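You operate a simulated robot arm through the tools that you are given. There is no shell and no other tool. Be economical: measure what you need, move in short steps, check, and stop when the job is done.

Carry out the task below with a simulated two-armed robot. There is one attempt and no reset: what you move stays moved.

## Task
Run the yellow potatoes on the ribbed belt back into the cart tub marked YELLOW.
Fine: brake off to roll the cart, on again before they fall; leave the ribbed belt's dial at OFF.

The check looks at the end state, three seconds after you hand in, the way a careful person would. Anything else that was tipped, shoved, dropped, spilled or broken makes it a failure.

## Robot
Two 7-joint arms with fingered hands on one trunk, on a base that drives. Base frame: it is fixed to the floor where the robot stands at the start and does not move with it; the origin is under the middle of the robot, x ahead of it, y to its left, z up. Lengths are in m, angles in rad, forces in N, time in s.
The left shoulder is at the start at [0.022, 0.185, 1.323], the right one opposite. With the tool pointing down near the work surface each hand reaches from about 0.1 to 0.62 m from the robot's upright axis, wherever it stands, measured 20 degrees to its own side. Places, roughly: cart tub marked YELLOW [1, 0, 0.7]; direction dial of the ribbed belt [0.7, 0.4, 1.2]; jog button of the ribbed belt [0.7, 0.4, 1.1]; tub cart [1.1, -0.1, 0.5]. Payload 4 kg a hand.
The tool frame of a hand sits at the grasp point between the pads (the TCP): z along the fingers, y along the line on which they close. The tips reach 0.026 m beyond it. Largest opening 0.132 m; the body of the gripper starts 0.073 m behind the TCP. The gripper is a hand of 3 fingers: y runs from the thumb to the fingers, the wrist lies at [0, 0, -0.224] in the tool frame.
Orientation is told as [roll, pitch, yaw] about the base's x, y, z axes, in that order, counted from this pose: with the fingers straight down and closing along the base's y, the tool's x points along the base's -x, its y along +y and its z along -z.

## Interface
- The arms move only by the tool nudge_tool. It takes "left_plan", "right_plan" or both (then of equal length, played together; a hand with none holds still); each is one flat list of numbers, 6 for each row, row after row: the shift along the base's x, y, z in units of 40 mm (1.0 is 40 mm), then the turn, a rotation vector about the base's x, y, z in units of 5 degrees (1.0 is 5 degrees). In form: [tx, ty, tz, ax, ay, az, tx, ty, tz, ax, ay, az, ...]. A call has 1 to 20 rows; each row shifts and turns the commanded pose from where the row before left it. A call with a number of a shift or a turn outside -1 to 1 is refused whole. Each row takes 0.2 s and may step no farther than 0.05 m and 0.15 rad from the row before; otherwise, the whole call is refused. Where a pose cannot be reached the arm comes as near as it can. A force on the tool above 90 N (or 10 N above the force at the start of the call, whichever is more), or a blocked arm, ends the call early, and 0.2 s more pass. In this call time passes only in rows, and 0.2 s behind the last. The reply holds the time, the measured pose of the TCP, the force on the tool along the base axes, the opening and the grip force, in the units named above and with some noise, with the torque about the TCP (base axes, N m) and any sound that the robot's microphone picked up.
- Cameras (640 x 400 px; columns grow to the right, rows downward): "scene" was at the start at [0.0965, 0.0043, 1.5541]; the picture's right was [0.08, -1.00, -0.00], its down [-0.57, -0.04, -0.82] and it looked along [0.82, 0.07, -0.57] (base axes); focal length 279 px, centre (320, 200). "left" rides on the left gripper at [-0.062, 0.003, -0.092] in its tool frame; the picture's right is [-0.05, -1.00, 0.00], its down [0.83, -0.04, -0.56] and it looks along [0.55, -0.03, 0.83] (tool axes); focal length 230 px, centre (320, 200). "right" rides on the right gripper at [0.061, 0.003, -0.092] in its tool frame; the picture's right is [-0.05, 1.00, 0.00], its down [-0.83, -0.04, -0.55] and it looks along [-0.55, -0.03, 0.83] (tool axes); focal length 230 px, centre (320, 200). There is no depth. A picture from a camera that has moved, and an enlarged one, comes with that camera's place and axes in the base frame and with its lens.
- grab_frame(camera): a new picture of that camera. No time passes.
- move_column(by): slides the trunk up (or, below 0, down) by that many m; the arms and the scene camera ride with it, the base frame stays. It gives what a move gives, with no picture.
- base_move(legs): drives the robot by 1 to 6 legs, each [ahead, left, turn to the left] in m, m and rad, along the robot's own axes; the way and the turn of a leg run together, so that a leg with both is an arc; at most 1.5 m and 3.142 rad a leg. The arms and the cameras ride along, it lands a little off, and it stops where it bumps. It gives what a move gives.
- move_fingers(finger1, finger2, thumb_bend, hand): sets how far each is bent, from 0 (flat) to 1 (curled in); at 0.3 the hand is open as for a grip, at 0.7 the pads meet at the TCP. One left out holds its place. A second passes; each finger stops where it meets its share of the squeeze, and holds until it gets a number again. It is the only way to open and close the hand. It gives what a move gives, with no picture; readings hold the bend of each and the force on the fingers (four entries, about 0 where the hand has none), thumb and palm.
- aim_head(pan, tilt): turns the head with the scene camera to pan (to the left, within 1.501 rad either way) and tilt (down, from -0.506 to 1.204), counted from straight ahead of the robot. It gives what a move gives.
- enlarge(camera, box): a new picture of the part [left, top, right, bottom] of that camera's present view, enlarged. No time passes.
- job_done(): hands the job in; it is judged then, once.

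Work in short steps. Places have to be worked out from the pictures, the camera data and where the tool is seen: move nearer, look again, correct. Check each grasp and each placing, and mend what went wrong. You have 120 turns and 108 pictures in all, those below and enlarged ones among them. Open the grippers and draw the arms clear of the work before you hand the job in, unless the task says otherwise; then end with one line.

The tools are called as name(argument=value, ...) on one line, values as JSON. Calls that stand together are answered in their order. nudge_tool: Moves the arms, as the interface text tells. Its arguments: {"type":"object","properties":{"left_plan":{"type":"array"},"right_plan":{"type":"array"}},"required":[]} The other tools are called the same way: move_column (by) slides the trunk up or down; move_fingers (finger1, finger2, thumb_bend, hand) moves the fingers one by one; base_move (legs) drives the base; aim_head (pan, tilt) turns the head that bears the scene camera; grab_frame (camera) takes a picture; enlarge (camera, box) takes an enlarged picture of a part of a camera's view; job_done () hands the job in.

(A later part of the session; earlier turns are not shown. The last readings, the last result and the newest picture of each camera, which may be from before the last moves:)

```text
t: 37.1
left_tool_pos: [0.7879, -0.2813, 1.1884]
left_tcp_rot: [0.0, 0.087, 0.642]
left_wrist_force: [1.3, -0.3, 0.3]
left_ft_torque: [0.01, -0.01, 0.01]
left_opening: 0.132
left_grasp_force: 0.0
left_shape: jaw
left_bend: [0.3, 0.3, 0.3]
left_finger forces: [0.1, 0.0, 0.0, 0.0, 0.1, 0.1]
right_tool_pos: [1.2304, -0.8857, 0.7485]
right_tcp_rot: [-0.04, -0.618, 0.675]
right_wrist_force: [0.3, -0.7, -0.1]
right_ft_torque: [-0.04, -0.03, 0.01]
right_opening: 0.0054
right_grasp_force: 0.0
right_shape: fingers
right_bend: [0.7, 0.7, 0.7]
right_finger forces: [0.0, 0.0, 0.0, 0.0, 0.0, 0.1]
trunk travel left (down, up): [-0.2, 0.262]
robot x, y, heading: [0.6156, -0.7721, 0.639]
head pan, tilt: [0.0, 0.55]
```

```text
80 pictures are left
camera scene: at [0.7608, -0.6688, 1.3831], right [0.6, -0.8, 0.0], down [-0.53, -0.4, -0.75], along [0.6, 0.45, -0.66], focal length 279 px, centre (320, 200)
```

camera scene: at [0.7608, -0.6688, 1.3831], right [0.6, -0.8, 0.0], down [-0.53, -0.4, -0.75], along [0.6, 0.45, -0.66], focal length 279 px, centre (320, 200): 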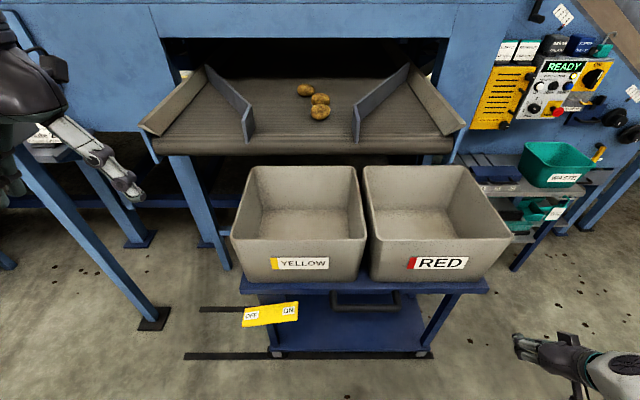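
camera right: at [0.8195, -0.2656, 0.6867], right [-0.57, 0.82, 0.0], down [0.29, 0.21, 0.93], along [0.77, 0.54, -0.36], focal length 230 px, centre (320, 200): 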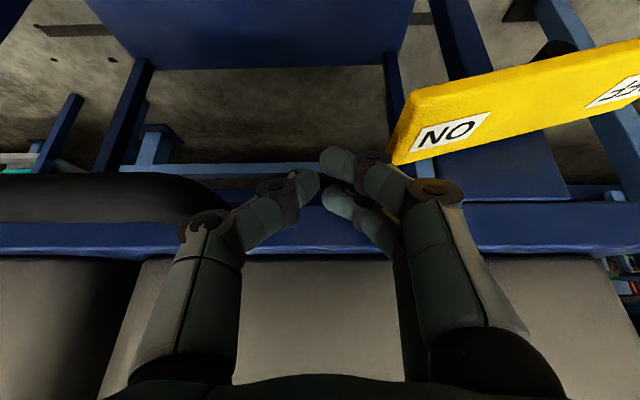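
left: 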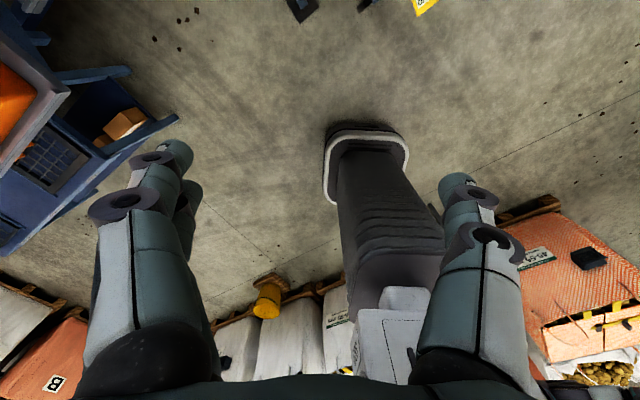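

Head-on view: the chute gap (centre x≈302) and the YELLOW tub (centre x≈300) are aligned, and potatoes at x 305–321 fall within it with margin. Now set the brake ON: I drive left 0.3 m and bring the right hand over the ON end at about s=0.90.

base_move(legs=[[0, 0.3, 0]])

nudge_tool(right_plan=[-0.57, 0.76, 0, 0, 0, 0, -0.57, 0.76, 0, 0, 0, 0, -0.57, 0.76, 0, 0, 0, 0, -0.57, 0.76, 0, 0, 0, 0, -0.57, 0.76, 0, 0, 0, 0, -0.57, 0.76, 0, 0, 0, 0])

aim_head(pan=-0.2, tilt=0.8)

grab_frame(camera="scene")

grab_frame(camera="right")

```text
t: 39.2
left_tool_pos: [0.6146, -0.0455, 1.1876]
left_tcp_rot: [0.0, 0.086, 0.636]
left_wrist_force: [0.1, 0.3, 0.6]
left_ft_torque: [-0.01, -0.01, -0.02]
left_opening: 0.1317
left_grasp_force: 0.1
left_shape: jaw
left_bend: [0.3, 0.3, 0.3]
left_finger forces: [0.0, 0.1, 0.1, 0.0, 0.1, 0.0]
right_tool_pos: [1.0526, -0.6492, 0.7488]
right_tcp_rot: [-0.039, -0.618, 0.673]
right_wrist_force: [0.7, -0.4, 0.3]
right_ft_torque: [0.0, 0.0, 0.01]
right_opening: 0.0056
right_grasp_force: 0.1
right_shape: fingers
right_bend: [0.7, 0.7, 0.7]
right_finger forces: [0.0, 0.0, 0.1, 0.0, 0.0, 0.0]
trunk travel left (down, up): [-0.2, 0.262]
robot x, y, heading: [0.444, -0.5313, 0.637]
head pan, tilt: [0.0, 0.55]
```

```text
t: 40.6
left_tool_pos: [0.6123, -0.0438, 1.1868]
left_tcp_rot: [-0.002, 0.085, 0.638]
left_wrist_force: [-0.1, -0.6, -0.7]
left_ft_torque: [-0.02, 0.01, 0.0]
left_opening: 0.1319
left_grasp_force: 0.1
left_shape: jaw
left_bend: [0.3, 0.3, 0.3]
left_finger forces: [0.0, 0.1, 0.0, 0.0, 0.0, 0.1]
right_tool_pos: [0.9149, -0.469, 0.752]
right_tcp_rot: [-0.038, -0.617, 0.67]
right_wrist_force: [0.2, 0.2, 0.0]
right_ft_torque: [-0.01, -0.01, 0.0]
right_opening: 0.0054
right_grasp_force: 0.0
right_shape: fingers
right_bend: [0.7, 0.7, 0.7]
right_finger forces: [0.0, 0.1, 0.1, 0.0, 0.1, 0.0]
trunk travel left (down, up): [-0.2, 0.262]
robot x, y, heading: [0.4393, -0.5369, 0.638]
head pan, tilt: [0.0, 0.55]
```

```text
t: 41.3
left_tool_pos: [0.6122, -0.0447, 1.1874]
left_tcp_rot: [0.0, 0.085, 0.637]
left_wrist_force: [-0.6, 0.3, 0.5]
left_ft_torque: [-0.01, -0.01, -0.03]
left_opening: 0.1317
left_grasp_force: 0.0
left_shape: jaw
left_bend: [0.3, 0.3, 0.3]
left_finger forces: [0.1, 0.0, 0.0, 0.1, 0.0, 0.1]
right_tool_pos: [0.9148, -0.4688, 0.7518]
right_tcp_rot: [-0.04, -0.619, 0.672]
right_wrist_force: [0.3, 0.8, 0.5]
right_ft_torque: [0.01, 0.02, -0.03]
right_opening: 0.0053
right_grasp_force: 0.1
right_shape: fingers
right_bend: [0.7, 0.7, 0.7]
right_finger forces: [0.1, 0.1, 0.1, 0.0, 0.0, 0.0]
trunk travel left (down, up): [-0.2, 0.262]
robot x, y, heading: [0.4433, -0.5331, 0.633]
head pan, tilt: [-0.201, 0.799]
```

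```text
79 pictures are left
camera scene: at [0.5819, -0.452, 1.364], right [0.43, -0.9, 0.03], down [-0.74, -0.37, -0.56], along [0.52, 0.21, -0.82], focal length 279 px, centre (320, 200)
```

scene: 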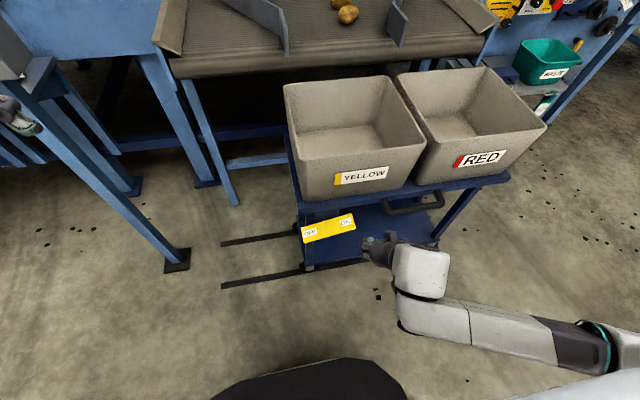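

```text
78 pictures are left
camera right: at [0.8304, -0.5285, 0.791], right [-0.57, 0.82, 0.0], down [0.29, 0.2, 0.93], along [0.77, 0.53, -0.36], focal length 230 px, centre (320, 200)
```

right: 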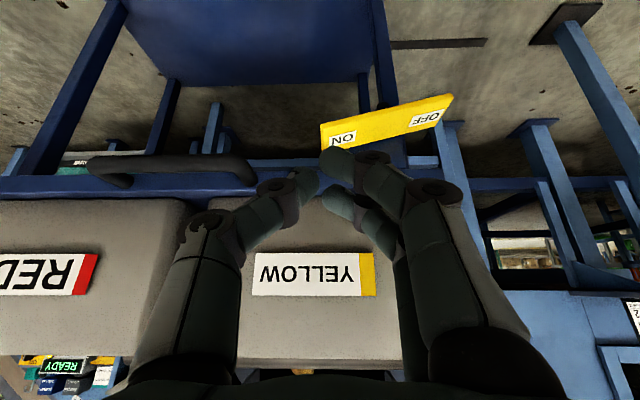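

Both views agree ON is at n≈0.592, s≈0.902, z≈0.62. I move over it and press.

nudge_tool(right_plan=[0.58, 0.591, -0.2, 0, 0, 0, 0.58, 0.591, -0.2, 0, 0, 0, 0.58, 0.591, -0.2, 0, 0, 0, 0.58, 0.591, -0.2, 0, 0, 0, 0, 0, -1, 0, 0, 0, 0, 0, -1, 0, 0, 0, 0, 0, -0.4, 0, 0, 0, 0, 0, -0.3, 0, 0, 0, 0, 0, -0.3, 0, 0, 0])

grab_frame(camera="right")

```text
t: 43.3
left_tool_pos: [0.6098, -0.0453, 1.1893]
left_tcp_rot: [-0.001, 0.083, 0.638]
left_wrist_force: [0.3, 0.2, -0.1]
left_ft_torque: [-0.01, -0.01, -0.03]
left_opening: 0.1319
left_grasp_force: 0.0
left_shape: jaw
left_bend: [0.3, 0.3, 0.3]
left_finger forces: [0.0, 0.1, 0.0, 0.0, 0.0, 0.0]
right_tool_pos: [1.011, -0.3682, 0.6055]
right_tcp_rot: [-0.04, -0.634, 0.672]
right_wrist_force: [4.2, 3.5, 31.2]
right_ft_torque: [0.0, -0.02, 0.01]
right_opening: 0.0003
right_grasp_force: 16.1
right_shape: fingers
right_bend: [0.76, 0.7, 0.7]
right_finger forces: [32.3, 0.0, 0.0, 0.1, 0.1, 0.0]
trunk travel left (down, up): [-0.2, 0.262]
robot x, y, heading: [0.4415, -0.5331, 0.636]
head pan, tilt: [-0.201, 0.799]
```

```text
77 pictures are left
camera right: at [0.9251, -0.4282, 0.6426], right [-0.57, 0.82, 0.0], down [0.28, 0.19, 0.94], along [0.77, 0.54, -0.34], focal length 230 px, centre (320, 200)
```

right: 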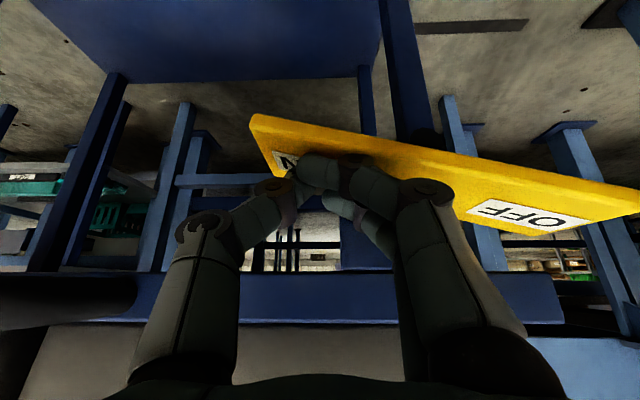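

The ON end is now down and the OFF end up. I lift off, back away, raise the trunk and turn to the panel.

nudge_tool(right_plan=[0, 0, 1, 0, 0, 0, -0.4, -0.3, 1, 0, 0, 0, -0.8, -0.6, 0.6, 0, 0, 0, -0.8, -0.6, 0.6, 0, 0, 0, -0.8, -0.6, 0.6, 0, 0, 0])

enlarge(camera="scene", box=[260, 60, 560, 280])

move_column(by=0.15)

base_move(legs=[[0, 0.35, 0]])

aim_head(pan=0.3, tilt=0.5)

grab_frame(camera="scene")

```text
t: 44.5
left_tool_pos: [0.6119, -0.0466, 1.188]
left_tcp_rot: [0.001, 0.084, 0.637]
left_wrist_force: [0.1, -0.4, 0.0]
left_ft_torque: [0.01, -0.01, 0.0]
left_opening: 0.1317
left_grasp_force: 0.1
left_shape: jaw
left_bend: [0.3, 0.3, 0.3]
left_finger forces: [0.0, 0.1, 0.0, 0.0, 0.1, 0.0]
right_tool_pos: [0.8951, -0.4584, 0.7505]
right_tcp_rot: [-0.039, -0.619, 0.671]
right_wrist_force: [-0.3, 0.2, 0.3]
right_ft_torque: [-0.02, 0.03, -0.02]
right_opening: 0.0058
right_grasp_force: 0.0
right_shape: fingers
right_bend: [0.7, 0.7, 0.7]
right_finger forces: [0.1, 0.0, 0.1, 0.1, 0.0, 0.1]
trunk travel left (down, up): [-0.2, 0.262]
robot x, y, heading: [0.4458, -0.5337, 0.641]
head pan, tilt: [-0.201, 0.799]
```

```text
1.82 times, centred on (410, 170) of scene
camera zoom: at [0.581, -0.4528, 1.3642], right [0.42, -0.9, 0.03], down [-0.74, -0.37, -0.56], along [0.52, 0.21, -0.82], focal length 507 px, centre (156, 254)
```

zoom: 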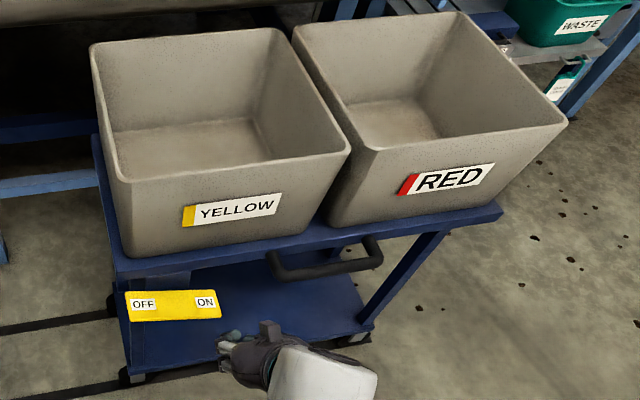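

```text
t: 46.3
left_tool_pos: [0.6127, -0.0444, 1.3368]
left_tcp_rot: [0.0, 0.085, 0.638]
left_wrist_force: [-0.4, -1.1, 0.2]
left_ft_torque: [0.03, -0.02, 0.06]
left_opening: 0.1322
left_grasp_force: 0.0
left_shape: jaw
left_bend: [0.3, 0.3, 0.3]
left_finger forces: [0.0, 0.0, 0.0, 0.2, 0.0, 0.0]
right_tool_pos: [0.8962, -0.4567, 0.8986]
right_tcp_rot: [-0.039, -0.617, 0.673]
right_wrist_force: [-0.6, 0.5, -0.5]
right_ft_torque: [-0.02, -0.04, 0.05]
right_opening: 0.0055
right_grasp_force: 0.0
right_shape: fingers
right_bend: [0.7, 0.7, 0.7]
right_finger forces: [0.1, 0.0, 0.0, 0.0, 0.0, 0.0]
trunk travel left (down, up): [-0.35, 0.112]
robot x, y, heading: [0.4433, -0.5336, 0.635]
head pan, tilt: [-0.201, 0.799]
```

```text
t: 48.6
left_tool_pos: [0.4013, 0.2358, 1.3369]
left_tcp_rot: [0.0, 0.086, 0.644]
left_wrist_force: [0.0, 0.2, -0.3]
left_ft_torque: [-0.02, -0.01, -0.01]
left_opening: 0.132
left_grasp_force: 0.0
left_shape: jaw
left_bend: [0.3, 0.3, 0.3]
left_finger forces: [0.0, 0.1, 0.0, 0.0, 0.0, 0.1]
right_tool_pos: [0.6867, -0.1734, 0.899]
right_tcp_rot: [-0.039, -0.617, 0.678]
right_wrist_force: [-0.5, -0.4, 0.2]
right_ft_torque: [0.01, 0.02, 0.01]
right_opening: 0.0055
right_grasp_force: 0.1
right_shape: fingers
right_bend: [0.7, 0.7, 0.7]
right_finger forces: [0.1, 0.0, 0.0, 0.0, 0.0, 0.0]
trunk travel left (down, up): [-0.35, 0.112]
robot x, y, heading: [0.231, -0.2537, 0.643]
head pan, tilt: [-0.201, 0.799]
```

```text
t: 49.5
left_tool_pos: [0.3994, 0.237, 1.3379]
left_tcp_rot: [-0.001, 0.085, 0.645]
left_wrist_force: [0.4, -0.2, 0.2]
left_ft_torque: [0.02, 0.0, 0.02]
left_opening: 0.1317
left_grasp_force: 0.1
left_shape: jaw
left_bend: [0.3, 0.3, 0.3]
left_finger forces: [0.0, 0.0, 0.0, 0.1, 0.0, 0.1]
right_tool_pos: [0.6865, -0.1731, 0.899]
right_tcp_rot: [-0.04, -0.618, 0.68]
right_wrist_force: [0.1, -0.1, -0.6]
right_ft_torque: [-0.03, 0.0, -0.02]
right_opening: 0.0056
right_grasp_force: 0.1
right_shape: fingers
right_bend: [0.7, 0.7, 0.7]
right_finger forces: [0.0, 0.0, 0.1, 0.0, 0.0, 0.0]
trunk travel left (down, up): [-0.35, 0.112]
robot x, y, heading: [0.2319, -0.2537, 0.648]
head pan, tilt: [0.3, 0.499]
```

```text
75 pictures are left
camera scene: at [0.2922, -0.1766, 1.5607], right [0.81, -0.59, -0.01], down [-0.3, -0.41, -0.86], along [0.5, 0.7, -0.51], focal length 279 px, centre (320, 200)
```

scene: 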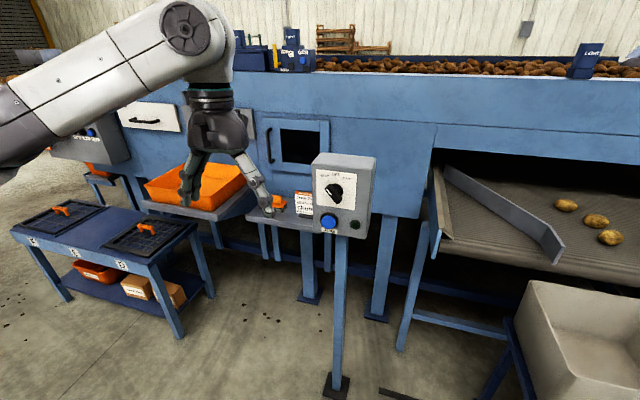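

Brake reads ON down. Now the left hand: I swing it to point forward at the panel, stopping about 0.15 m short of the dial at (0.72,0.35,1.19).

nudge_tool(left_plan=[0.25, 0.016, -0.2, 0.6, -0.8, 0, 0.25, 0.016, -0.2, 0.6, -0.8, 0, 0.25, 0.016, -0.2, 0.6, -0.8, 0, 0.25, 0.016, -0.2, 0.6, -0.8, 0, 0.25, 0.016, -0.2, 0.6, -0.8, 0, 0.25, 0.016, -0.2, 0.6, -0.8, 0, 0.25, 0.016, -0.2, 0.6, -0.8, 0, 0.25, 0.016, -0.2, 0.6, -0.8, 0, 0.25, 0.016, -0.2, 0.6, -0.8, 0, 0.25, 0.016, -0.2, 0.6, -0.8, 0, 0.25, 0.016, -0.2, 0.6, -0.8, 0, 0.25, 0.016, -0.2, 0.6, -0.8, 0, 0.25, 0.016, -0.2, 0.6, -0.8, 0, 0.25, 0.016, -0.2, 0.6, -0.8, 0, 0.25, 0.016, -0.2, 0.6, -0.8, 0, 0.25, 0.016, -0.2, 0.6, -0.8, 0, 0.25, 0.016, -0.2, 0.6, -0.8, 0, 0.25, 0.016, -0.2, 0.6, -0.8, 0, 0.25, 0.016, -0.2, 0.6, -0.8, 0])

grab_frame(camera="left")

grab_frame(camera="scene")

```text
t: 53.5
left_tool_pos: [0.5904, 0.2485, 1.1848]
left_tcp_rot: [2.843, -1.568, -2.202]
left_wrist_force: [-0.1, 0.1, -0.9]
left_ft_torque: [0.0, 0.0, -0.01]
left_opening: 0.1319
left_grasp_force: 0.0
left_shape: jaw
left_bend: [0.3, 0.3, 0.3]
left_finger forces: [0.0, 0.0, 0.0, 0.0, 0.1, 0.1]
right_tool_pos: [0.6873, -0.1718, 0.8991]
right_tcp_rot: [-0.04, -0.619, 0.679]
right_wrist_force: [-0.4, 1.0, -0.9]
right_ft_torque: [-0.03, -0.01, 0.01]
right_opening: 0.0057
right_grasp_force: 0.0
right_shape: fingers
right_bend: [0.7, 0.7, 0.7]
right_finger forces: [0.0, 0.1, 0.0, 0.0, 0.0, 0.0]
trunk travel left (down, up): [-0.35, 0.112]
robot x, y, heading: [0.2332, -0.2518, 0.642]
head pan, tilt: [0.3, 0.499]
```

```text
74 pictures are left
camera left: at [0.514, 0.1964, 1.246], right [0.6, -0.8, 0.05], down [-0.42, -0.37, -0.83], along [0.68, 0.48, -0.55], focal length 230 px, centre (320, 200)
```

left: 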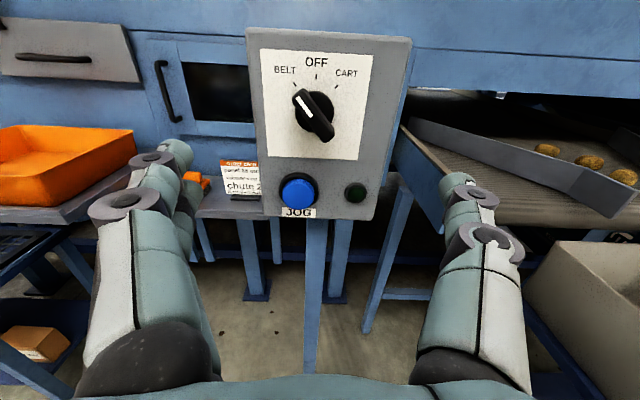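

```text
73 pictures are left
camera scene: at [0.2925, -0.177, 1.5608], right [0.81, -0.59, -0.01], down [-0.3, -0.41, -0.86], along [0.5, 0.7, -0.51], focal length 279 px, centre (320, 200)
```

scene: 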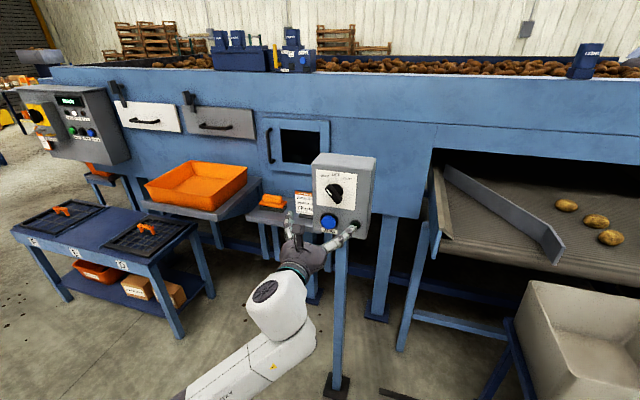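

The dial checks at (0.717,0.355,1.187). I partly close the fingers, roll the hand ~40° counter-clockwise to straddle the knob bar, and advance to 4 cm from it.

move_fingers(hand="left", finger1=0.48, finger2=0.48, thumb_bend=0.48)

nudge_tool(left_plan=[0, 0, 0, -0.8, -0.6, 0, 0, 0, 0, -0.8, -0.6, 0, 0, 0, 0, -0.8, -0.6, 0, 0, 0, 0, -0.8, -0.6, 0, 0, 0, 0, -0.8, -0.6, 0, 0, 0, 0, -0.8, -0.6, 0, 0, 0, 0, -0.8, -0.6, 0, 0, 0, 0, -0.8, -0.6, 0, 0.67, 0.78, 0.05, 0, 0, 0, 0.8, 0.6, 0, 0, 0, 0])

grab_frame(camera="left")

enlarge(camera="scene", box=[270, 130, 410, 270])

```text
t: 54.5
left_tool_pos: [0.589, 0.2495, 1.1847]
left_tcp_rot: [-2.715, -1.569, -2.922]
left_wrist_force: [0.2, 0.4, -0.4]
left_ft_torque: [0.0, 0.02, 0.0]
left_opening: 0.0752
left_grasp_force: 0.1
left_shape: fingers
left_bend: [0.48, 0.48, 0.48]
left_finger forces: [0.1, 0.1, 0.0, 0.0, 0.0, 0.0]
right_tool_pos: [0.687, -0.1714, 0.8983]
right_tcp_rot: [-0.038, -0.62, 0.679]
right_wrist_force: [-0.7, 0.6, 0.7]
right_ft_torque: [-0.04, -0.01, 0.0]
right_opening: 0.0057
right_grasp_force: 0.0
right_shape: fingers
right_bend: [0.7, 0.7, 0.7]
right_finger forces: [0.0, 0.0, 0.1, 0.1, 0.1, 0.0]
trunk travel left (down, up): [-0.35, 0.112]
robot x, y, heading: [0.2294, -0.2506, 0.641]
head pan, tilt: [0.3, 0.499]
```

```text
t: 56.2
left_tool_pos: [0.575, 0.2668, 1.1777]
left_tcp_rot: [-1.588, -1.145, 2.224]
left_wrist_force: [-0.9, -1.0, 0.2]
left_ft_torque: [-0.02, 0.04, 0.0]
left_opening: 0.0755
left_grasp_force: 0.2
left_shape: fingers
left_bend: [0.48, 0.48, 0.48]
left_finger forces: [0.0, 0.0, 0.0, 0.1, 0.0, 0.1]
right_tool_pos: [0.687, -0.1729, 0.8975]
right_tcp_rot: [-0.039, -0.617, 0.68]
right_wrist_force: [-0.2, 0.0, 0.2]
right_ft_torque: [-0.05, -0.01, -0.01]
right_opening: 0.0057
right_grasp_force: 0.0
right_shape: fingers
right_bend: [0.7, 0.7, 0.7]
right_finger forces: [0.0, 0.0, 0.0, 0.1, 0.0, 0.0]
trunk travel left (down, up): [-0.35, 0.112]
robot x, y, heading: [0.2311, -0.2515, 0.647]
head pan, tilt: [0.3, 0.499]
stopped in row 8 (left hand): the arm was blocked; the commanded pose is now the measured one
```

```text
72 pictures are left
camera left: at [0.4835, 0.2361, 1.2305], right [0.53, -0.72, 0.46], down [-0.21, -0.63, -0.74], along [0.82, 0.29, -0.49], focal length 230 px, centre (320, 200)
```

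left: 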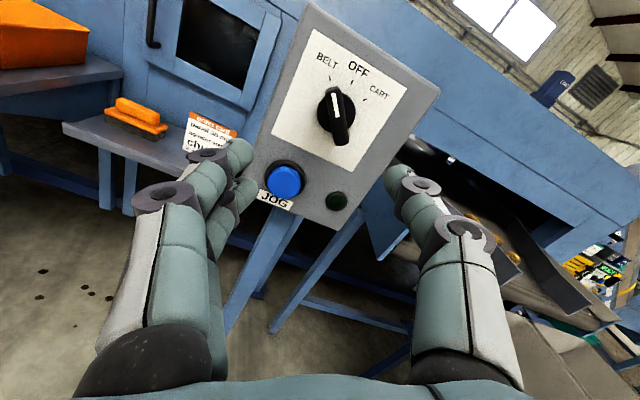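

```text
2.86 times, centred on (340, 200) of scene
camera zoom: at [0.292, -0.1765, 1.5608], right [0.81, -0.59, -0.01], down [-0.3, -0.41, -0.86], along [0.5, 0.7, -0.51], focal length 796 px, centre (263, 200)
```

zoom: 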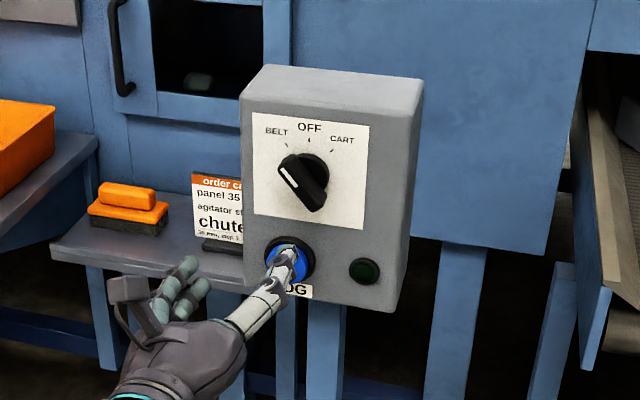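

The roll that way hits a joint limit (~25°). Better plan: with the hand unrolled, closing on the bar turns it vertical (OFF), then rolling clockwise goes to CART. I test whether a clockwise 40° roll is reachable in free air, then return upright.

nudge_tool(left_plan=[0.04, -0.056, 0.05, 0.784, 0.588, 0, 0.04, -0.056, 0.05, 0.784, 0.588, 0, 0.04, -0.056, 0.05, 0.784, 0.588, 0, 0.04, -0.056, 0.05, 0.784, 0.588, 0, 0.04, -0.056, 0.05, 0.784, 0.588, 0, 0, 0, 0, 0.8, 0.6, 0, 0, 0, 0, 0.8, 0.6, 0, 0, 0, 0, 0.8, 0.6, 0, 0, 0, 0, 0.8, 0.6, 0, 0, 0, 0, 0.8, 0.6, 0, 0, 0, 0, 0.8, 0.6, 0, 0, 0, 0, 0.8, 0.6, 0, 0, 0, 0, 0.8, 0.6, 0, 0, 0, 0, 0.8, 0.6, 0])

grab_frame(camera="left")

```text
t: 58.0
left_tool_pos: [0.5724, 0.2684, 1.1756]
left_tcp_rot: [1.554, -1.174, -0.927]
left_wrist_force: [-0.1, 0.4, 0.3]
left_ft_torque: [0.0, 0.0, 0.03]
left_opening: 0.0748
left_grasp_force: 0.1
left_shape: fingers
left_bend: [0.48, 0.48, 0.48]
left_finger forces: [0.1, 0.1, 0.1, 0.0, 0.0, 0.0]
right_tool_pos: [0.6878, -0.171, 0.8982]
right_tcp_rot: [-0.039, -0.618, 0.679]
right_wrist_force: [0.5, 0.3, 0.1]
right_ft_torque: [-0.02, -0.01, 0.01]
right_opening: 0.0057
right_grasp_force: 0.1
right_shape: fingers
right_bend: [0.7, 0.7, 0.7]
right_finger forces: [0.0, 0.0, 0.0, 0.1, 0.0, 0.0]
trunk travel left (down, up): [-0.35, 0.112]
robot x, y, heading: [0.2304, -0.2563, 0.641]
head pan, tilt: [0.3, 0.499]
stopped in row 9 (left hand): the arm was blocked; the commanded pose is now the measured one
```

```text
70 pictures are left
camera left: at [0.511, 0.198, 1.2348], right [0.55, -0.76, -0.34], down [-0.62, -0.1, -0.78], along [0.56, 0.64, -0.53], focal length 230 px, centre (320, 200)
```

left: 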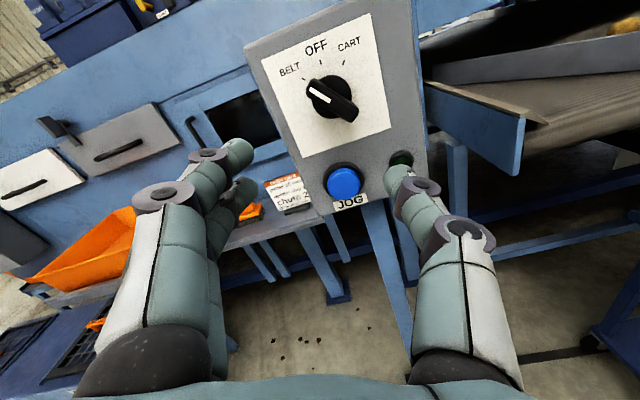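

Clockwise roll is limited too (~23°). So I'll instead push the knob's upper (marked) end to the right with closed fingertips. I unroll, close the fingers, and place them left of and above the knob, still off the panel.

nudge_tool(left_plan=[-0.159, 0.212, 0.18, -0.728, -0.546, 0, -0.159, 0.212, 0.18, -0.728, -0.546, 0, -0.159, 0.212, 0.18, -0.728, -0.546, 0, -0.159, 0.212, 0.18, -0.728, -0.546, 0, -0.159, 0.212, 0.18, -0.728, -0.546, 0])

move_fingers(hand="left", finger1=0.7, finger2=0.7, thumb_bend=0.7)

nudge_tool(left_plan=[0.8, 0.6, 0, 0, 0, 0, 0.6, 0.45, 0, 0, 0, 0])

grab_frame(camera="left")

enlarge(camera="scene", box=[270, 130, 410, 270])

```text
t: 59.3
left_tool_pos: [0.5265, 0.3263, 1.2046]
left_tcp_rot: [1.433, -1.419, -0.797]
left_wrist_force: [0.4, 0.0, 0.4]
left_ft_torque: [0.03, 0.01, -0.04]
left_opening: 0.0748
left_grasp_force: 0.1
left_shape: fingers
left_bend: [0.48, 0.48, 0.48]
left_finger forces: [0.0, 0.1, 0.0, 0.0, 0.0, 0.0]
right_tool_pos: [0.6871, -0.1728, 0.8988]
right_tcp_rot: [-0.038, -0.619, 0.679]
right_wrist_force: [1.1, 0.5, -0.7]
right_ft_torque: [0.01, 0.01, 0.01]
right_opening: 0.0059
right_grasp_force: 0.0
right_shape: fingers
right_bend: [0.7, 0.7, 0.7]
right_finger forces: [0.0, 0.0, 0.1, 0.1, 0.1, 0.0]
trunk travel left (down, up): [-0.35, 0.112]
robot x, y, heading: [0.2348, -0.2549, 0.645]
head pan, tilt: [0.3, 0.499]
stopped in row 5 (left hand): the arm was blocked; the commanded pose is now the measured one
```

```text
t: 60.3
left_tool_pos: [0.5271, 0.3261, 1.2025]
left_tcp_rot: [1.428, -1.421, -0.795]
left_wrist_force: [-0.6, -0.4, -0.4]
left_ft_torque: [0.02, 0.03, -0.01]
left_opening: 0.0064
left_grasp_force: 0.0
left_shape: fingers
left_bend: [0.7, 0.7, 0.7]
left_finger forces: [0.0, 0.1, 0.1, 0.1, 0.0, 0.1]
right_tool_pos: [0.6856, -0.1714, 0.8999]
right_tcp_rot: [-0.037, -0.618, 0.679]
right_wrist_force: [0.2, -0.4, 0.8]
right_ft_torque: [0.0, 0.04, 0.01]
right_opening: 0.0056
right_grasp_force: 0.1
right_shape: fingers
right_bend: [0.7, 0.7, 0.7]
right_finger forces: [0.0, 0.0, 0.0, 0.0, 0.0, 0.0]
trunk travel left (down, up): [-0.35, 0.112]
robot x, y, heading: [0.2328, -0.2487, 0.645]
head pan, tilt: [0.3, 0.499]
```

```text
t: 60.9
left_tool_pos: [0.5693, 0.3784, 1.1923]
left_tcp_rot: [1.363, -1.356, -0.718]
left_wrist_force: [0.4, -0.1, -0.1]
left_ft_torque: [0.01, -0.04, 0.02]
left_opening: 0.006
left_grasp_force: 0.1
left_shape: fingers
left_bend: [0.7, 0.7, 0.7]
left_finger forces: [0.1, 0.0, 0.0, 0.0, 0.0, 0.1]
right_tool_pos: [0.6863, -0.1715, 0.8989]
right_tcp_rot: [-0.036, -0.618, 0.682]
right_wrist_force: [-0.5, 0.4, 0.4]
right_ft_torque: [-0.02, -0.01, -0.01]
right_opening: 0.0057
right_grasp_force: 0.1
right_shape: fingers
right_bend: [0.7, 0.7, 0.7]
right_finger forces: [0.1, 0.0, 0.0, 0.0, 0.0, 0.0]
trunk travel left (down, up): [-0.35, 0.112]
robot x, y, heading: [0.2307, -0.2531, 0.644]
head pan, tilt: [0.3, 0.499]
```

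```text
69 pictures are left
camera left: at [0.5052, 0.317, 1.2563], right [0.59, -0.79, -0.16], down [-0.55, -0.25, -0.8], along [0.59, 0.56, -0.58], focal length 230 px, centre (320, 200)
```

left: 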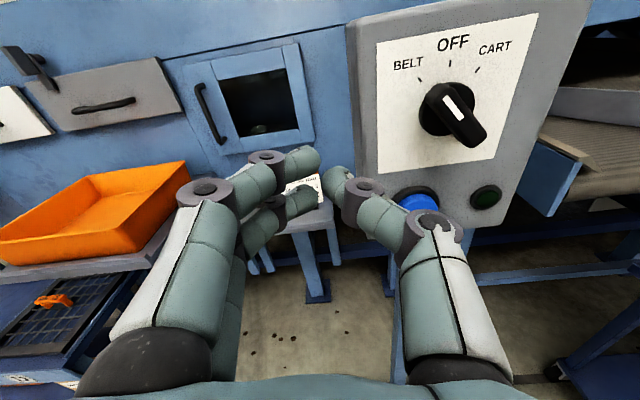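

```text
2.86 times, centred on (340, 200) of scene
camera zoom: at [0.2926, -0.1754, 1.5607], right [0.81, -0.59, -0.01], down [-0.3, -0.41, -0.86], along [0.5, 0.7, -0.51], focal length 796 px, centre (263, 200)
```

zoom: 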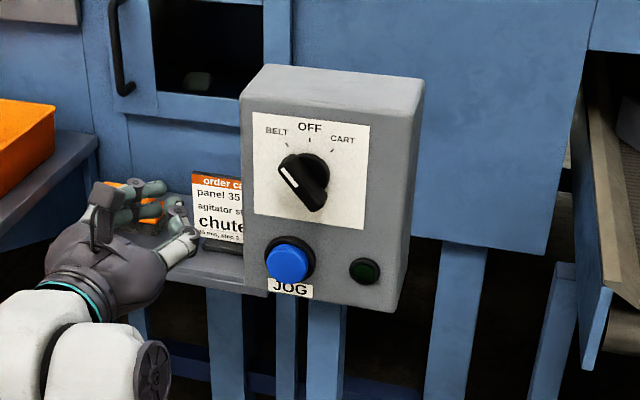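

The arm is at its wrist limits with a horizontal hand. I back off and pitch the hand to about 45° down-forward, which should leave more freedom.

nudge_tool(left_plan=[-0.222, -0.167, 0.166, -0.816, 0.64, 0, -0.222, -0.167, 0.166, -0.816, 0.64, 0, -0.222, -0.167, 0.166, -0.816, 0.64, 0, -0.222, -0.167, 0.166, -0.816, 0.64, 0, -0.222, -0.167, 0.166, -0.816, 0.64, 0, -0.222, -0.167, 0.166, -0.816, 0.64, 0, -0.222, -0.167, 0.166, -0.816, 0.64, 0, -0.222, -0.167, 0.166, -0.816, 0.64, 0, -0.222, -0.167, 0.166, -0.816, 0.64, 0])

grab_frame(camera="left")

grab_frame(camera="scene")

```text
t: 61.7
left_tool_pos: [0.5286, 0.3761, 1.2295]
left_tcp_rot: [0.588, -1.217, 0.09]
left_wrist_force: [0.5, -0.7, -0.6]
left_ft_torque: [-0.01, 0.01, 0.02]
left_opening: 0.006
left_grasp_force: 0.0
left_shape: fingers
left_bend: [0.7, 0.7, 0.7]
left_finger forces: [0.1, 0.1, 0.0, 0.1, 0.1, 0.0]
right_tool_pos: [0.6866, -0.1718, 0.8992]
right_tcp_rot: [-0.039, -0.617, 0.679]
right_wrist_force: [0.3, -0.4, 0.8]
right_ft_torque: [0.02, -0.03, 0.02]
right_opening: 0.0055
right_grasp_force: 0.2
right_shape: fingers
right_bend: [0.7, 0.7, 0.7]
right_finger forces: [0.0, 0.0, 0.0, 0.1, 0.1, 0.0]
trunk travel left (down, up): [-0.35, 0.112]
robot x, y, heading: [0.2319, -0.2532, 0.643]
head pan, tilt: [0.3, 0.499]
stopped in row 4 (left hand): the arm was blocked; the commanded pose is now the measured one
```

```text
67 pictures are left
camera left: at [0.4818, 0.3239, 1.3138], right [0.61, -0.78, -0.14], down [-0.66, -0.41, -0.63], along [0.43, 0.48, -0.76], focal length 230 px, centre (320, 200)
```

left: 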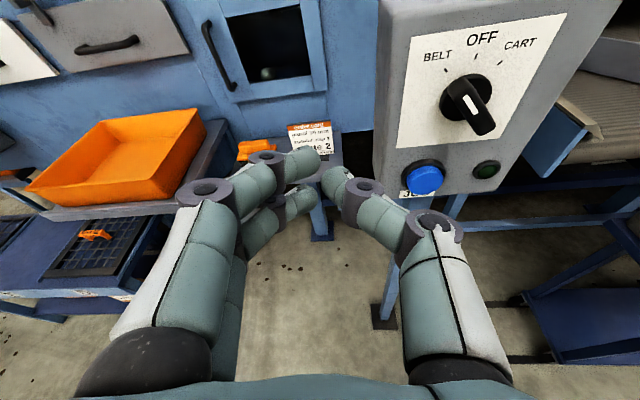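

```text
66 pictures are left
camera scene: at [0.2922, -0.1763, 1.5608], right [0.81, -0.59, -0.01], down [-0.3, -0.41, -0.86], along [0.5, 0.7, -0.51], focal length 279 px, centre (320, 200)
```

scene: 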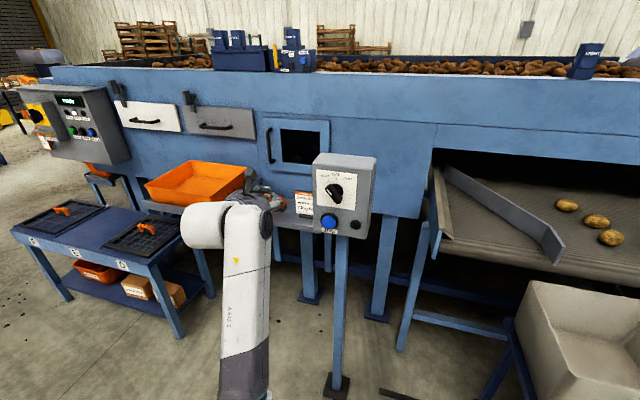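

Still blocked; I bring the hand back toward the robot and to the right, out of the awkward posture, then tilt down.

nudge_tool(left_plan=[0.6, -0.8, 0, 0, 0, 0, 0.6, -0.8, 0, 0, 0, 0, 0, -0.8, 0, 0, 0, 0, -0.8, -0.6, 0, 0, 0, 0, -0.8, -0.6, 0, 0, 0, 0, -0.4, -0.3, 0.5, -0.6, 0.8, 0, -0.4, -0.3, 0.5, -0.6, 0.8, 0, 0, 0, 0.5, -0.6, 0.8, 0, 0, 0, 0.5, -0.6, 0.8, 0, 0, 0, 0.5, -0.6, 0.8, 0, 0, 0, 0, -0.6, 0.8, 0])

grab_frame(camera="left")

grab_frame(camera="scene")

```text
t: 62.4
left_tool_pos: [0.5437, 0.3628, 1.2703]
left_tcp_rot: [1.039, -1.152, -0.253]
left_wrist_force: [0.1, -0.5, 0.7]
left_ft_torque: [0.03, -0.02, -0.03]
left_opening: 0.0058
left_grasp_force: 0.0
left_shape: fingers
left_bend: [0.7, 0.7, 0.7]
left_finger forces: [0.0, 0.1, 0.0, 0.0, 0.0, 0.0]
right_tool_pos: [0.6878, -0.1723, 0.8999]
right_tcp_rot: [-0.038, -0.618, 0.679]
right_wrist_force: [0.8, -0.9, 0.5]
right_ft_torque: [0.0, 0.0, 0.0]
right_opening: 0.0058
right_grasp_force: 0.1
right_shape: fingers
right_bend: [0.7, 0.7, 0.7]
right_finger forces: [0.1, 0.0, 0.0, 0.0, 0.1, 0.1]
trunk travel left (down, up): [-0.35, 0.112]
robot x, y, heading: [0.2326, -0.2574, 0.645]
head pan, tilt: [0.3, 0.499]
stopped in row 3 (left hand): the arm was blocked; the commanded pose is now the measured one
```

```text
65 pictures are left
camera left: at [0.5049, 0.2936, 1.3464], right [0.66, -0.69, -0.3], down [-0.67, -0.34, -0.66], along [0.35, 0.63, -0.69], focal length 230 px, centre (320, 200)
```

left: 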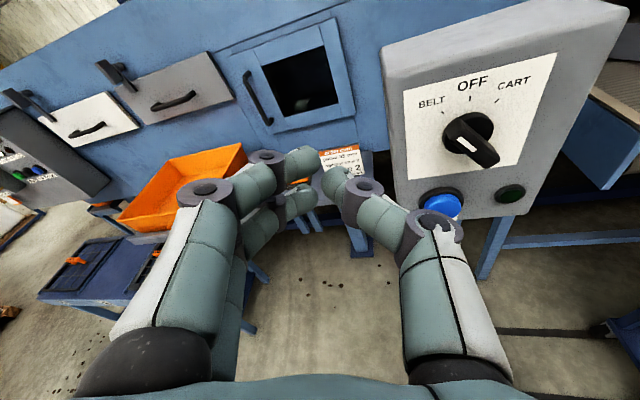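

```text
64 pictures are left
camera scene: at [0.2922, -0.1763, 1.5608], right [0.81, -0.59, -0.01], down [-0.3, -0.41, -0.86], along [0.5, 0.7, -0.51], focal length 279 px, centre (320, 200)
```

scene: 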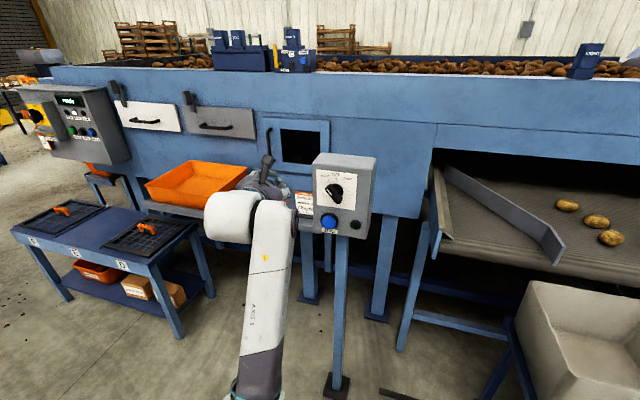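

The left elbow has folded into an awkward pose. I try untangling with straight retreat toward the robot.

nudge_tool(left_plan=[-0.4, -0.3, 0.3, 0, 0, 0, -0.4, -0.3, 0.3, 0, 0, 0, -0.4, -0.3, 0.3, 0, 0, 0, -0.4, -0.3, 0.3, 0, 0, 0, -0.4, -0.3, 0.3, 0, 0, 0, -0.4, -0.3, 0.3, 0, 0, 0])

grab_frame(camera="scene")

```text
t: 63.5
left_tool_pos: [0.4568, 0.3332, 1.3269]
left_tcp_rot: [1.219, -1.04, -0.36]
left_wrist_force: [0.0, 0.1, -1.2]
left_ft_torque: [-0.01, 0.01, -0.01]
left_opening: 0.0059
left_grasp_force: 0.0
left_shape: fingers
left_bend: [0.7, 0.7, 0.7]
left_finger forces: [0.0, 0.0, 0.1, 0.1, 0.0, 0.0]
right_tool_pos: [0.6867, -0.1727, 0.8991]
right_tcp_rot: [-0.038, -0.619, 0.68]
right_wrist_force: [-0.6, -0.2, -0.7]
right_ft_torque: [0.0, 0.0, -0.02]
right_opening: 0.0057
right_grasp_force: 0.1
right_shape: fingers
right_bend: [0.7, 0.7, 0.7]
right_finger forces: [0.0, 0.0, 0.0, 0.0, 0.0, 0.1]
trunk travel left (down, up): [-0.35, 0.112]
robot x, y, heading: [0.237, -0.2556, 0.651]
head pan, tilt: [0.3, 0.499]
stopped in row 5 (left hand): the arm was blocked; the commanded pose is now the measured one
```

```text
63 pictures are left
camera scene: at [0.2915, -0.1765, 1.5608], right [0.81, -0.59, -0.01], down [-0.3, -0.41, -0.86], along [0.5, 0.7, -0.51], focal length 279 px, centre (320, 200)
```

scene: 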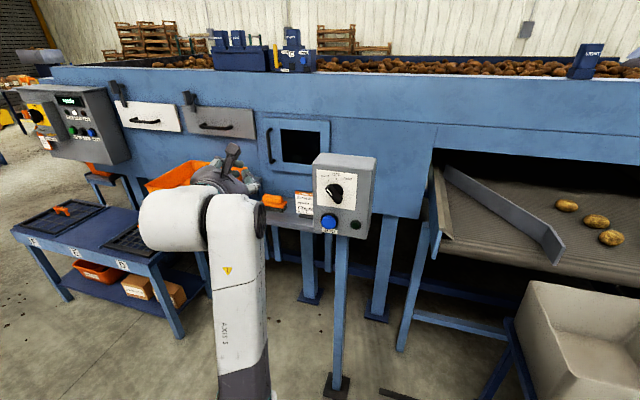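

The space to the left in front of the machine is clear (tables are at n>0.85), so I'll use the right arm instead, whose pitched pose worked well: drive left ~0.39 m so the panel is ahead of the right shoulder, and raise the right hand.

base_move(legs=[[0, 0.39, 0]])

nudge_tool(right_plan=[0, 0, 1, 0, 0, 0, 0, 0, 1, 0, 0, 0, 0, 0, 1, 0, 0, 0, 0, 0, 1, 0, 0, 0, 0, 0, 1, 0, 0, 0, 0, 0, 1, 0.0, 0.0, 0, 0, 0, 1, 0.0, 0.0, 0, 0, 0, 0.5, 0.0, 0.0, 0])

aim_head(pan=-0.2, tilt=0.5)

grab_frame(camera="scene")

grab_frame(camera="right")

```text
t: 65.9
left_tool_pos: [0.2156, 0.6472, 1.3265]
left_tcp_rot: [1.218, -1.035, -0.349]
left_wrist_force: [0.4, 0.1, 0.1]
left_ft_torque: [0.0, 0.02, 0.0]
left_opening: 0.0056
left_grasp_force: 0.1
left_shape: fingers
left_bend: [0.7, 0.7, 0.7]
left_finger forces: [0.1, 0.0, 0.1, 0.1, 0.0, 0.0]
right_tool_pos: [0.4485, 0.1453, 0.8987]
right_tcp_rot: [-0.04, -0.617, 0.685]
right_wrist_force: [-1.0, 0.8, -0.6]
right_ft_torque: [0.01, 0.01, -0.01]
right_opening: 0.0055
right_grasp_force: 0.0
right_shape: fingers
right_bend: [0.7, 0.7, 0.7]
right_finger forces: [0.0, 0.1, 0.0, 0.0, 0.1, 0.0]
trunk travel left (down, up): [-0.35, 0.112]
robot x, y, heading: [-0.0059, 0.0628, 0.656]
head pan, tilt: [0.3, 0.499]
```

```text
t: 67.5
left_tool_pos: [0.216, 0.6464, 1.3257]
left_tcp_rot: [1.218, -1.034, -0.352]
left_wrist_force: [-0.3, -0.2, 0.5]
left_ft_torque: [-0.01, 0.0, 0.02]
left_opening: 0.006
left_grasp_force: 0.1
left_shape: fingers
left_bend: [0.7, 0.7, 0.7]
left_finger forces: [0.0, 0.0, 0.1, 0.0, 0.0, 0.0]
right_tool_pos: [0.4824, 0.1014, 1.1341]
right_tcp_rot: [-0.331, -0.573, 0.821]
right_wrist_force: [1.1, 0.7, 0.5]
right_ft_torque: [0.01, -0.01, 0.0]
right_opening: 0.0052
right_grasp_force: 0.0
right_shape: fingers
right_bend: [0.7, 0.7, 0.7]
right_finger forces: [0.1, 0.0, 0.0, 0.0, 0.0, 0.0]
right hand out of reach, approached as far as the arm can: row 7
trunk travel left (down, up): [-0.35, 0.112]
robot x, y, heading: [-0.0052, 0.0579, 0.654]
head pan, tilt: [0.3, 0.499]
stopped in row 7 (right hand): the arm was blocked; the commanded pose is now the measured one
```

```text
t: 68.4
left_tool_pos: [0.2147, 0.6507, 1.3259]
left_tcp_rot: [1.215, -1.037, -0.35]
left_wrist_force: [0.3, -0.1, 0.2]
left_ft_torque: [-0.01, -0.01, 0.01]
left_opening: 0.0061
left_grasp_force: 0.1
left_shape: fingers
left_bend: [0.7, 0.7, 0.7]
left_finger forces: [0.1, 0.1, 0.0, 0.0, 0.1, 0.0]
right_tool_pos: [0.4808, 0.1023, 1.1348]
right_tcp_rot: [-0.332, -0.572, 0.825]
right_wrist_force: [0.5, 0.9, 0.1]
right_ft_torque: [0.02, -0.01, 0.0]
right_opening: 0.0057
right_grasp_force: 0.0
right_shape: fingers
right_bend: [0.7, 0.7, 0.7]
right_finger forces: [0.1, 0.0, 0.1, 0.1, 0.0, 0.0]
trunk travel left (down, up): [-0.35, 0.112]
robot x, y, heading: [-0.0053, 0.0624, 0.654]
head pan, tilt: [-0.201, 0.499]
```

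```text
62 pictures are left
camera scene: at [0.0822, 0.1043, 1.5607], right [0.44, -0.9, 0.01], down [-0.45, -0.23, -0.86], along [0.78, 0.37, -0.51], focal length 279 px, centre (320, 200)
```

scene: 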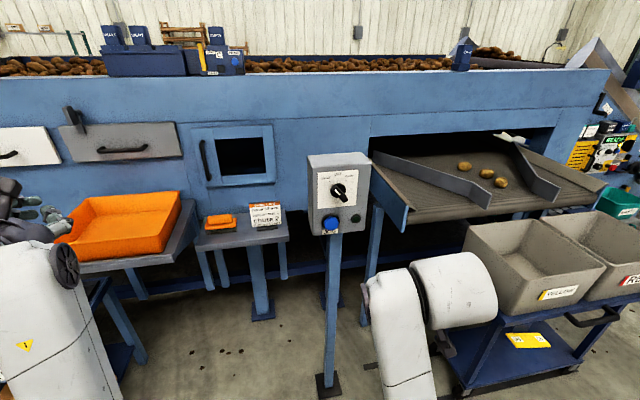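

```text
61 pictures are left
camera right: at [0.3899, 0.0525, 1.1742], right [-0.54, 0.8, -0.25], down [0.17, 0.39, 0.9], along [0.82, 0.45, -0.35], focal length 230 px, centre (320, 200)
```

right: 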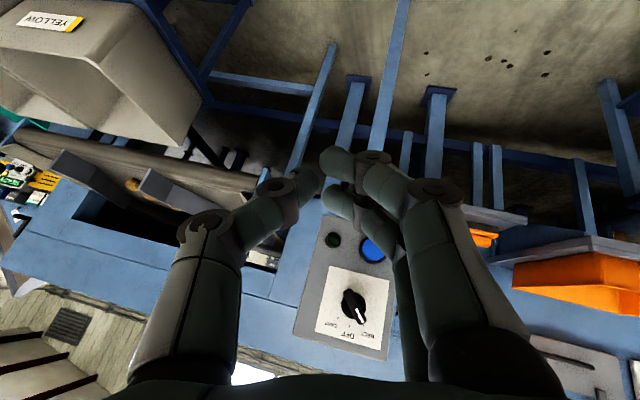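

The arm folds because the hand is too close to the body at this height. I extend it forward (still short of the panel) so the forearm straightens, then correct orientation.

nudge_tool(right_plan=[0.6, 0.45, 0, 0, 0, 0, 0.6, 0.45, 0, 0, 0, 0, 0.6, 0.45, 0, 0, 0, 0, 0.6, 0.45, 0, 0, 0, 0, 0.6, 0.45, 0, 0, 0, 0, 0.6, 0.45, 0, 0, 0, 0])

grab_frame(camera="right")

grab_frame(camera="scene")

```text
t: 69.8
left_tool_pos: [0.2153, 0.6497, 1.3245]
left_tcp_rot: [1.216, -1.037, -0.349]
left_wrist_force: [0.3, -0.3, 0.0]
left_ft_torque: [0.01, 0.01, 0.0]
left_opening: 0.0056
left_grasp_force: 0.0
left_shape: fingers
left_bend: [0.7, 0.7, 0.7]
left_finger forces: [0.1, 0.1, 0.0, 0.0, 0.0, 0.0]
right_tool_pos: [0.6245, 0.2106, 1.1339]
right_tcp_rot: [-0.332, -0.574, 0.822]
right_wrist_force: [0.0, -0.6, 0.4]
right_ft_torque: [-0.01, -0.03, 0.0]
right_opening: 0.0058
right_grasp_force: 0.1
right_shape: fingers
right_bend: [0.7, 0.7, 0.7]
right_finger forces: [0.0, 0.0, 0.0, 0.0, 0.1, 0.0]
trunk travel left (down, up): [-0.35, 0.112]
robot x, y, heading: [-0.0047, 0.0639, 0.652]
head pan, tilt: [-0.201, 0.499]
```

```text
60 pictures are left
camera right: at [0.5341, 0.1606, 1.1728], right [-0.54, 0.8, -0.24], down [0.17, 0.39, 0.9], along [0.82, 0.45, -0.35], focal length 230 px, centre (320, 200)
```

right: 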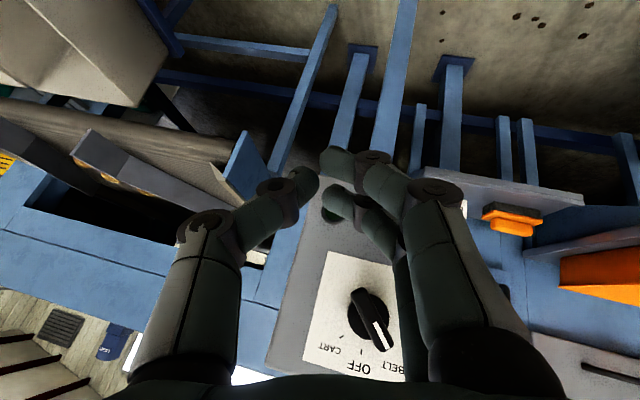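

```text
59 pictures are left
camera scene: at [0.0832, 0.1048, 1.5606], right [0.44, -0.9, 0.01], down [-0.45, -0.23, -0.86], along [0.78, 0.37, -0.51], focal length 279 px, centre (320, 200)
```

scene: 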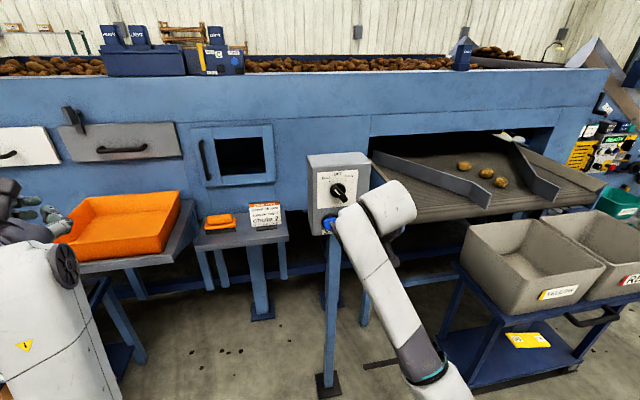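

Extending works. I now correct the roll (+15° about the forward axis) and raise to dial height in small steps.

nudge_tool(right_plan=[0, 0, 0, 0.8, 0.6, 0, 0, 0, 0, 0.8, 0.6, 0, 0, 0, 0, 0.8, 0.6, 0, 0, 0, 0.5, 0, 0, 0, 0, 0, 0.5, 0, 0, 0, 0, 0, 0.5, 0, 0, 0, 0, 0, 0.5, 0, 0, 0, 0, 0, 0.5, 0, 0, 0])

grab_frame(camera="right")

grab_frame(camera="scene")

```text
t: 71.6
left_tool_pos: [0.2142, 0.6493, 1.3268]
left_tcp_rot: [1.217, -1.037, -0.35]
left_wrist_force: [0.0, -1.1, 0.7]
left_ft_torque: [0.01, 0.02, -0.02]
left_opening: 0.006
left_grasp_force: 0.1
left_shape: fingers
left_bend: [0.7, 0.7, 0.7]
left_finger forces: [0.1, 0.0, 0.0, 0.0, 0.0, 0.1]
right_tool_pos: [0.6225, 0.2092, 1.2373]
right_tcp_rot: [-0.016, -0.598, 0.649]
right_wrist_force: [0.9, -0.3, 0.2]
right_ft_torque: [0.02, 0.01, 0.0]
right_opening: 0.0057
right_grasp_force: 0.1
right_shape: fingers
right_bend: [0.7, 0.7, 0.7]
right_finger forces: [0.1, 0.0, 0.1, 0.0, 0.0, 0.0]
trunk travel left (down, up): [-0.35, 0.112]
robot x, y, heading: [-0.006, 0.0599, 0.651]
head pan, tilt: [-0.201, 0.499]
```

```text
58 pictures are left
camera right: at [0.5374, 0.1511, 1.2786], right [-0.56, 0.83, 0.01], down [0.32, 0.2, 0.93], along [0.76, 0.52, -0.38], focal length 230 px, centre (320, 200)
```

right: 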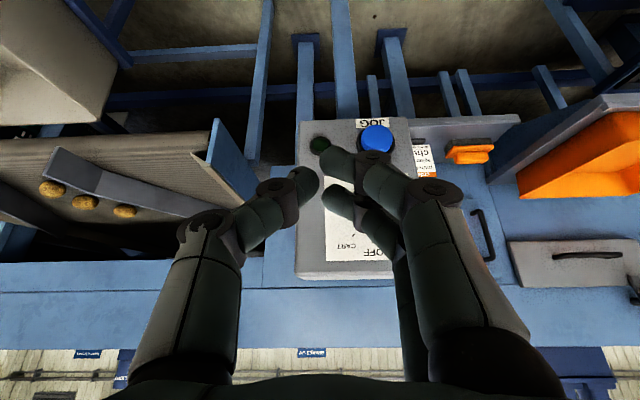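

```text
57 pictures are left
camera scene: at [0.082, 0.1044, 1.5607], right [0.44, -0.9, 0.01], down [-0.45, -0.23, -0.86], along [0.78, 0.37, -0.51], focal length 279 px, centre (320, 200)
```

scene: 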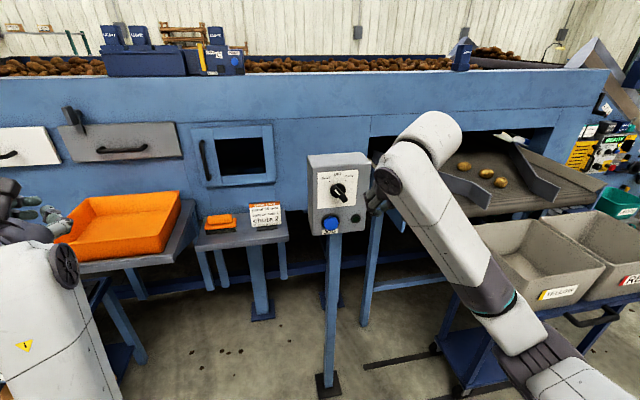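

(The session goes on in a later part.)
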